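You operate a simulated robot arm through the tools that you are given. There is no shell and no other tool. Be economical: measure what you need, move in short steps, check, and stop when the job is done.

Carry out the task below with a simulated robot arm. There is one attempt and no reset: what you move stays moved.

TASK
Turn the bend count dial to 4.
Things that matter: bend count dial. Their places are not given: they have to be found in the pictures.

It is judged by the outcome, as a careful person would: the job done as asked, and still so three seconds after it is handed in. It fails if anything else is knocked over, pushed out of place, dropped, spilled or broken.

THE ROBOT
A 7-joint arm with a two-finger parallel gripper, fixed in place. Base frame: the origin is at the foot of the arm, x ahead of it, y to its left, z up. Lengths are in m, angles in rad, forces in N, time in s.
Its first joint turns from -1.152 to 1.152 rad. Payload 2.4 kg.
Tool frame: the origin (TCP) lies between the finger pads and is the grasp point; the fingertips stand 0.03 m ahead of it; z points along the fingers, y is the line along which they close. The gripper opens to 0.094 m. The fingers are 0.028 m wide and 0.01 m thick; the gripper's body (0.05 by 0.096 m) begins 0.055 m behind the TCP.
Orientation is told as [roll, pitch, yaw] about the base's x, y, z axes, in that order, counted from this pose: with the fingers straight down and closing along the base's y, the tool's x points along the base's -x, its y along +y and its z along -z.

THE INTERFACE
- The arm moves only by the tool send_rows. Its argument "rows" is a list that holds one entry, the list of rows, each a list of 7 numbers: the shift along the base's x, y, z in m, then the turn, a rotation vector about the base's x, y, z in rad, then the opening, from 0 (shut) to 1 (fully open). In form: [[[tx, ty, tz, ax, ay, az, jaw], ...]]. A call has 1 to 20 rows; each row is the pose to reach, as a shift and turn from the pose commanded when the call began. A row lasts 0.2 s, in which the tool goes at most 0.05 m and 0.15 rad; a call with a longer step from one row to the next is refused whole, and so is a gripper value outside its range. A pose out of reach is approached as far as the arm can. The call stops where the force on the tool passes 40 N (or 10 N more than at its start, if that is more) or the arm is blocked; 0.2 s more then pass. The fingers move at their own pace (about 0.153 m/s each) and stop on an object; they squeeze with about 25 N. The grip force told is the motor's: it shows also when the fingers shut on nothing. Time passes only in rows, and 0.2 s behind the last, so rows that repeat a pose let the fingers close. It gives the time, the measured TCP pose, the force on the tool (base axes), the opening and the grip force at its end, in the units of the frame above (readings bear some noise).
- Cameras (640 x 400 px; columns grow to the right, rows downward): "scene" is fixed at [0.0311, 0.4626, 1.464]; the picture's right is [-0.83, -0.55, 0.00], its down [-0.21, 0.32, -0.93] and it looks along [0.51, -0.77, -0.38] (base axes); focal length 370 px, centre (320, 200). "wrist" rides on the gripper at [-0.037, 0, -0.058] in the tool frame; the picture's right is [0.00, -1.00, 0.00], its down [0.97, 0.00, -0.24] and it looks along [0.24, 0.00, 0.97] (tool axes); focal length 218 px, centre (320, 200).
- grab_frame(camera): a new picture of that camera. No time passes.
- pixel_to_xyz(camera, pixels): for up to 12 pixels [column, row] of the newest picture of that camera ("zoom" is the newest enlarged one), the place [x, y, z] in the base frame of the surface seen there, good to about 0.002 m. No time passes.
- zoom(camera, box): a new picture of the part [left, top, right, bottom] of that camera's present view, enlarged. No time passes.
- job_done(): hands the job in; it is judged then, once.

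Work in short steps. Measure before you move; look again where a grasp or a placing could have gone wrong, and mend it. You have 60 turns and 20 pictures in all, the two below and enlarged ones among them. Open the gripper and draw the arm clear of the work before you hand the job in, unless the task says otherwise; then end with one line.

The tools are called by a JSON object that holds its "fn" and its "kwargs". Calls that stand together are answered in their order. send_rows: Moves the arm, as the interface text tells. Its arguments: {"type":"object","properties":{"rows":{"type":"array","items":{"type":"array","items":{"type":"array","items":{"type":"number"}}}}},"required":["rows"]} The other tools are called the same way: grab_frame (camera) takes a picture; pixel_to_xyz (camera, pixels) gives the place of the surface under pixels of a picture; zoom (camera, box) takes an enlarged picture of a part of a camera's view; job_done () hands the job in.

At the start:

```text
clock: 0.0
tcp_pos: [0.377, -0.1231, 1.2002]
ee_rot: [0.003, -0.001, 0.002]
contact_force: [-0.5, 0.1, -0.4]
gripper_width: 0.0942
grip_force: 0.1
```

scene: 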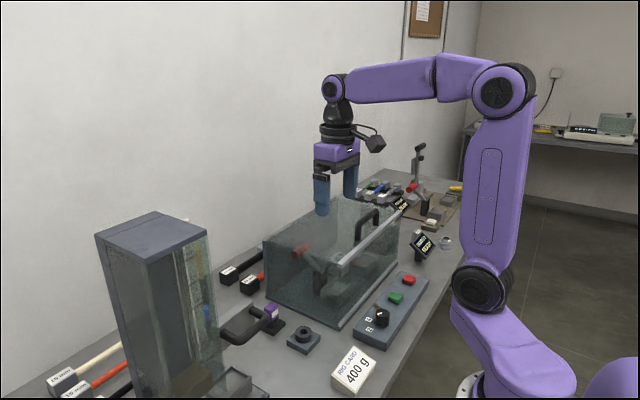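
wrist: 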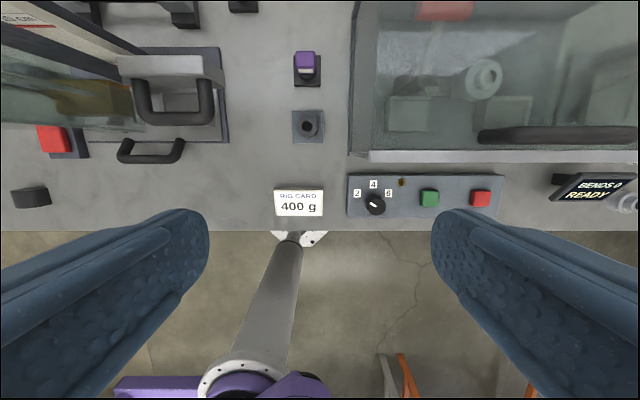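

The dial is at wrist pixel (375,204), with labels 2, 4 and 8 (or 6) around it. I'll zoom in on it.

{"fn": "zoom", "kwargs": {"camera": "wrist", "box": [335, 165, 415, 225]}}

{"fn": "pixel_to_xyz", "kwargs": {"camera": "wrist", "pixels": [[375, 204], [357, 193], [374, 184], [388, 193], [402, 183], [429, 198], [355, 210], [300, 205], [481, 198], [365, 158]]}}

{"fn": "zoom", "kwargs": {"camera": "scene", "box": [340, 270, 440, 350]}}

```text
6.67 times, centred on (375, 195) of wrist
```

zoom: 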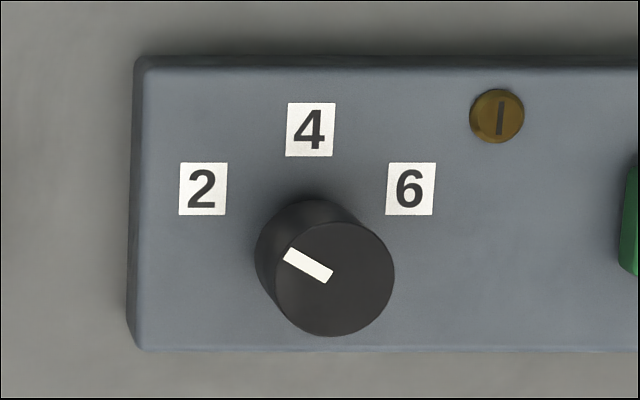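

```text
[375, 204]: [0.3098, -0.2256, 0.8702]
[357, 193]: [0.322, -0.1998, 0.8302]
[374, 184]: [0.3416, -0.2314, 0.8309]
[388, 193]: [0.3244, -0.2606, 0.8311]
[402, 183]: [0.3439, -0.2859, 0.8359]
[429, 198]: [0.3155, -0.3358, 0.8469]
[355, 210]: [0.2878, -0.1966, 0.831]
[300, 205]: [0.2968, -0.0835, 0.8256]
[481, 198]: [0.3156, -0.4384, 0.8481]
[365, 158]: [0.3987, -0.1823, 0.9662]
```

```text
5.00 times, centred on (390, 310) of scene
```

zoom: 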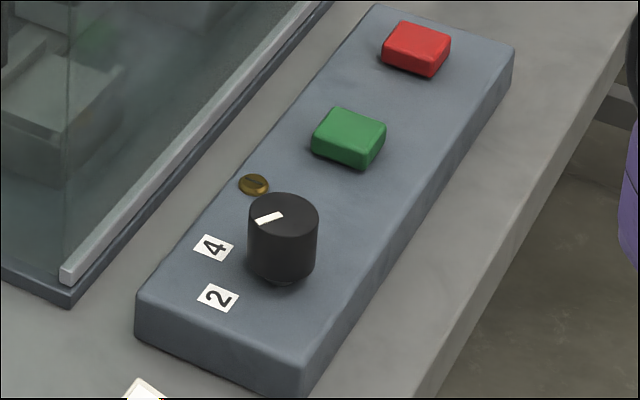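

The pointer is aimed at 2, and 4 lies straight ahead (+x) of the knob. I'll measure the knob in the scene zoom to cross-check.

{"fn": "pixel_to_xyz", "kwargs": {"camera": "zoom", "pixels": [[284, 214], [252, 214], [314, 214], [284, 197], [284, 230], [258, 220], [280, 214], [213, 248], [217, 298], [253, 185], [350, 230], [120, 200]]}}

```text
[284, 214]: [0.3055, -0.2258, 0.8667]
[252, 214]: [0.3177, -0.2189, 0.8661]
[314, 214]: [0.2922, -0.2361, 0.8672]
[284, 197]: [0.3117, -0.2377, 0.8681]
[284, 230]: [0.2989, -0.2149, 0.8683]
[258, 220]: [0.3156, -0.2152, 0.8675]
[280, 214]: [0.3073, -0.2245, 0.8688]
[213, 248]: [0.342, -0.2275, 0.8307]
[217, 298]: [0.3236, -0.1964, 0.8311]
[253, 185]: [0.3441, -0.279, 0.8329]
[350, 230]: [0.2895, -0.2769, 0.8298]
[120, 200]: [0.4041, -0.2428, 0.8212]
```

{"fn": "grab_frame", "kwargs": {"camera": "scene"}}

{"fn": "pixel_to_xyz", "kwargs": {"camera": "scene", "pixels": [[345, 262], [375, 235], [395, 212], [357, 240], [362, 225], [376, 208], [338, 325], [375, 143], [335, 300], [400, 245]]}}

```text
15 pictures are left
```

scene: 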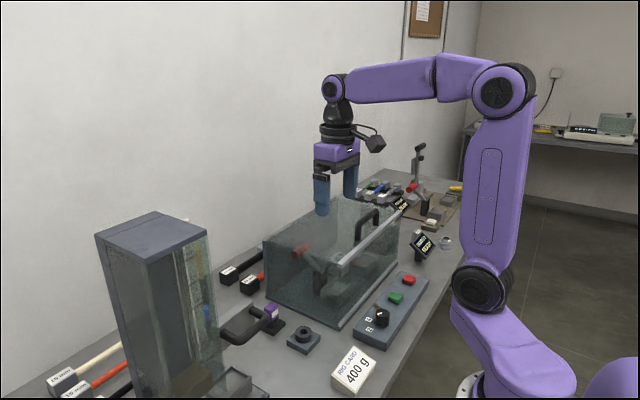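

```text
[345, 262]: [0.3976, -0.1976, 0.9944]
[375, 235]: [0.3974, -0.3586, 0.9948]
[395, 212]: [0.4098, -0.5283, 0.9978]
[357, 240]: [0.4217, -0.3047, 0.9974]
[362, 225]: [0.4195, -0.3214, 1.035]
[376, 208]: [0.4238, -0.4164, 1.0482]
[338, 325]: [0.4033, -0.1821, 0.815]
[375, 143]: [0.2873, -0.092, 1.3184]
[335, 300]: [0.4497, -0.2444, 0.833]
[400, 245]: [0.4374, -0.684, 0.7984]
```

The tank's front wall is at x≈0.395, and the knob's centre is about (0.3055, -0.2265) with its top at z≈0.868. I'll move above the knob with yaw +0.52 and the jaws partly closed.

{"fn": "send_rows", "kwargs": {"rows": [[[-0.02, -0.026, 0, 0, 0, 0.13, 0.55], [-0.04, -0.052, 0, 0, 0, 0.26, 0.55], [-0.06, -0.078, 0, 0, 0, 0.39, 0.55], [-0.0715, -0.1034, 0, 0, 0, 0.52, 0.55], [-0.0715, -0.1034, -0.045, 0, 0, 0.52, 0.55], [-0.0715, -0.1034, -0.09, 0, 0, 0.52, 0.55], [-0.0715, -0.1034, -0.135, 0, 0, 0.52, 0.55], [-0.0715, -0.1034, -0.18, 0, 0, 0.52, 0.55], [-0.0715, -0.1034, -0.2, 0, 0, 0.52, 0.55], [-0.0715, -0.1034, -0.2, 0, 0, 0.52, 0.55]]]}}

{"fn": "grab_frame", "kwargs": {"camera": "wrist"}}

```text
clock: 2.2
tcp_pos: [0.3058, -0.2254, 0.998]
ee_rot: [-0.001, -0.001, 0.52]
contact_force: [0.1, -0.2, -0.1]
gripper_width: 0.0519
grip_force: 0.1
```

```text
14 pictures are left
```

wrist: 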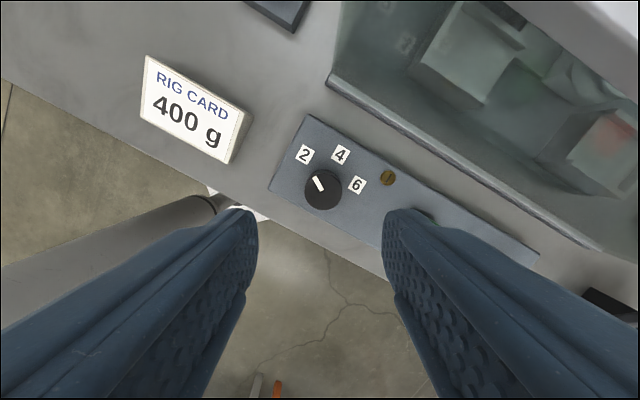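

The knob at (322,189) is centred between the fingers. I'll lower to TCP z≈0.872 and close on it.

{"fn": "send_rows", "kwargs": {"rows": [[[0, -0.0005, -0.035, 0, 0, 0, 0.55], [0, -0.0005, -0.07, 0, 0, 0, 0.55], [0, -0.0005, -0.095, 0, 0, 0, 0.55], [0, -0.0005, -0.115, 0, 0, 0, 0.55], [0, -0.0005, -0.126, 0, 0, 0, 0.55], [0, -0.0005, -0.126, 0, 0, 0, 0.55], [0, -0.0005, -0.126, 0, 0, 0, 0.3], [0, -0.0005, -0.126, 0, 0, 0, 0.3], [0, -0.0005, -0.126, 0, 0, 0, 0.3]]]}}

{"fn": "grab_frame", "kwargs": {"camera": "wrist"}}

```text
clock: 4.2
tcp_pos: [0.3084, -0.2284, 0.8745]
ee_rot: [0.001, -0.001, 0.52]
contact_force: [2.9, -2.5, -11.9]
gripper_width: 0.0337
grip_force: 44.5
```

```text
13 pictures are left
```

wrist: 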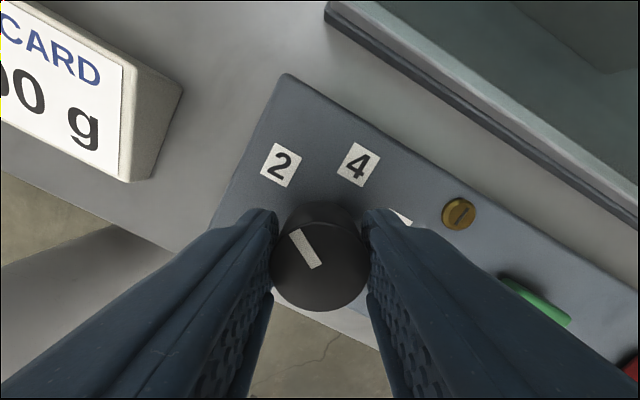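

The knob is gripped at a width of 0.0337. I'll turn it clockwise, halfway first.

{"fn": "send_rows", "kwargs": {"rows": [[[0, 0, 0, 0, 0, -0.1, 0.3], [0, 0, 0, 0, 0, -0.2, 0.3], [0, 0, 0, 0, 0, -0.3, 0.3], [0, 0, 0, 0, 0, -0.4, 0.3], [0, 0, 0, 0, 0, -0.5, 0.3]]]}}

{"fn": "grab_frame", "kwargs": {"camera": "wrist"}}

```text
clock: 5.4
tcp_pos: [0.3074, -0.2295, 0.8755]
ee_rot: [-0.004, -0.007, 0.016]
contact_force: [11.9, -17.9, -8.2]
gripper_width: 0.0336
grip_force: 44.9
```

```text
12 pictures are left
```

wrist: 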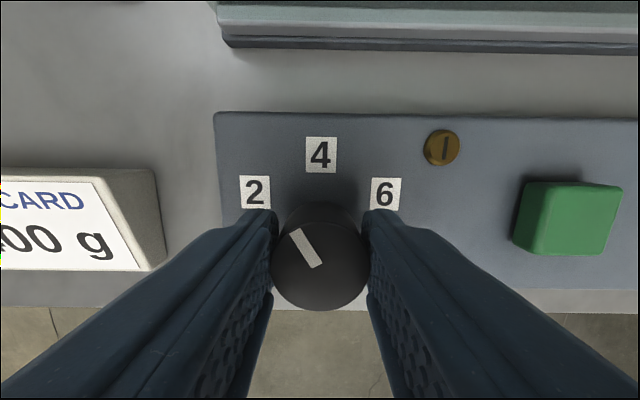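

The knob follows the gripper, and the pointer is about 31° left of 4. I'll turn the remaining -0.54 rad and shift slightly to relieve the side force.

{"fn": "send_rows", "kwargs": {"rows": [[[0.0005, -0.001, 0, 0, 0, -0.1, 0.3], [0.001, -0.002, 0, 0, 0, -0.2, 0.3], [0.001, -0.002, 0, 0, 0, -0.3, 0.3], [0.001, -0.002, 0, 0, 0, -0.4, 0.3], [0.001, -0.002, 0, 0, 0, -0.5, 0.3], [0.001, -0.002, 0, 0, 0, -0.54, 0.3], [0.001, -0.002, 0, 0, 0, -0.54, 0.3]]]}}

{"fn": "grab_frame", "kwargs": {"camera": "wrist"}}

```text
clock: 6.4
tcp_pos: [0.3072, -0.2308, 0.8744]
ee_rot: [-0.002, -0.003, -0.345]
contact_force: [-3.1, -3.4, -1.0]
gripper_width: 0.0336
grip_force: 45.1
stopped in row 4: the force on the tool passed its limit (the readings are from after the stop); the commanded pose is now the measured one
```

```text
11 pictures are left
```

wrist: 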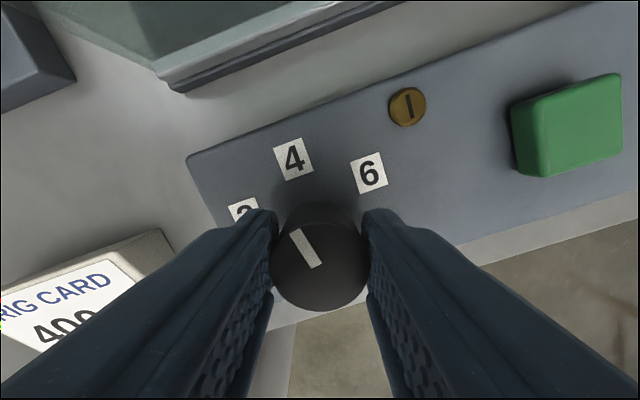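

It stopped at yaw -0.345 on the force limit, and the load is now relieved. I'll continue the remaining -0.19 rad in small steps.

{"fn": "send_rows", "kwargs": {"rows": [[[0, 0, 0, 0, 0, -0.05, 0.3], [0, 0, 0, 0, 0, -0.1, 0.3], [0, 0, 0, 0, 0, -0.15, 0.3], [0, 0, 0, 0, 0, -0.19, 0.3], [0, 0, 0, 0, 0, -0.19, 0.3]]]}}

{"fn": "grab_frame", "kwargs": {"camera": "wrist"}}

```text
clock: 7.6
tcp_pos: [0.3081, -0.233, 0.8753]
ee_rot: [-0.004, -0.003, -0.54]
contact_force: [-16.0, -23.3, -24.3]
gripper_width: 0.0334
grip_force: 45.0
```

```text
10 pictures are left
```

wrist: 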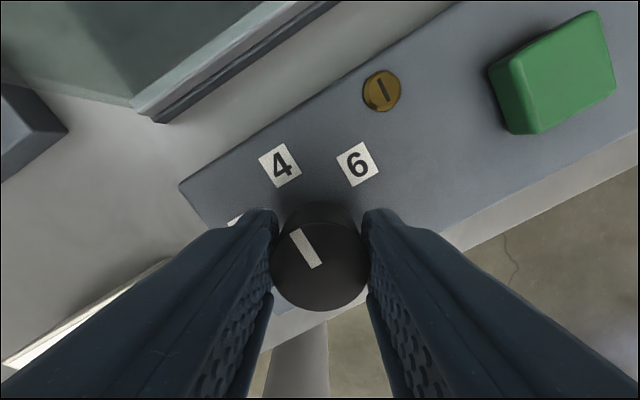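

The tool yaw is -0.54 and the pointer appears to point at 4. I'll release, raise straight up and check.

{"fn": "send_rows", "kwargs": {"rows": [[[0, 0, 0, 0, 0, 0, 0.55], [0, 0, 0, 0, 0, 0, 0.55], [0, 0, 0.03, 0, 0, 0, 0.55], [0, 0, 0.07, 0, 0, 0, 0.55], [0, 0, 0.11, 0, 0, 0, 0.55], [0, 0, 0.15, 0, 0, 0.12, 0.55], [0, 0, 0.19, 0, 0, 0.26, 0.55], [0, 0, 0.2, 0, 0, 0.4, 0.55], [0, 0, 0.2, 0, 0, 0.54, 0.55], [0, 0, 0.2, 0, 0, 0.54, 0.55]]]}}

{"fn": "zoom", "kwargs": {"camera": "wrist", "box": [240, 120, 400, 220]}}

{"fn": "zoom", "kwargs": {"camera": "scene", "box": [340, 270, 440, 350]}}

```text
clock: 9.8
tcp_pos: [0.3075, -0.2306, 1.0748]
ee_rot: [-0.002, -0.003, 0.008]
contact_force: [1.1, 0.6, -0.3]
gripper_width: 0.0517
grip_force: 0.1
```

```text
4.00 times, centred on (320, 170) of wrist
```

zoom: 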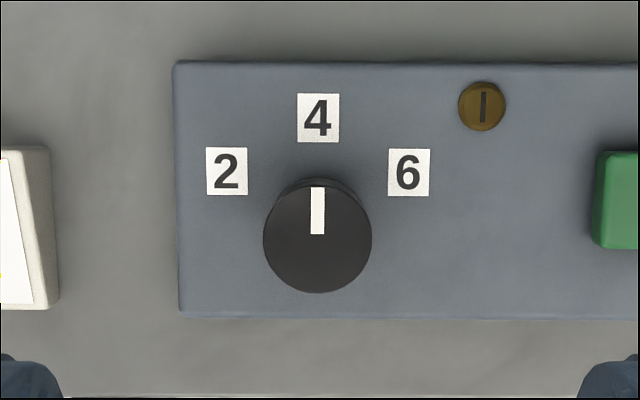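

```text
5.00 times, centred on (390, 310) of scene
```

zoom: 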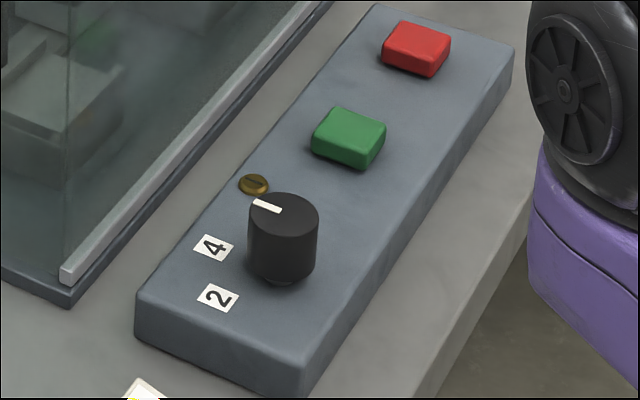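

The pointer aims straight at 4 and the panel hasn't moved. I'll open the gripper and draw clear.

{"fn": "send_rows", "kwargs": {"rows": [[[0, 0, 0.04, 0, 0, 0, 1], [0, 0, 0.08, 0, 0, 0, 1], [0, 0, 0.12, 0, 0, 0, 1], [0, 0, 0.12, 0, 0, 0, 1]]]}}

{"fn": "grab_frame", "kwargs": {"camera": "scene"}}

```text
clock: 10.8
tcp_pos: [0.3099, -0.2328, 1.1946]
ee_rot: [-0.002, -0.003, 0.004]
contact_force: [0.5, -0.2, 0.3]
gripper_width: 0.0941
grip_force: 0.0
```

```text
7 pictures are left
```

scene: 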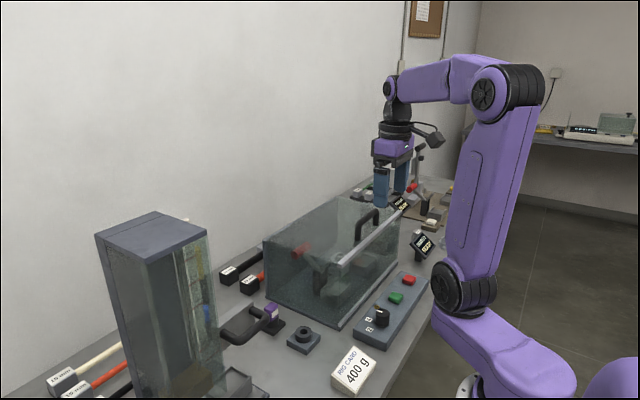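

The arm is clear and nothing else has been disturbed, so I'm handing the job in.

{"fn": "job_done", "kwargs": {}}

```text
The job is handed in.
```

The bend count dial now points at 4. The gripper is open, the arm is clear, and the last pictures show nothing else moved.
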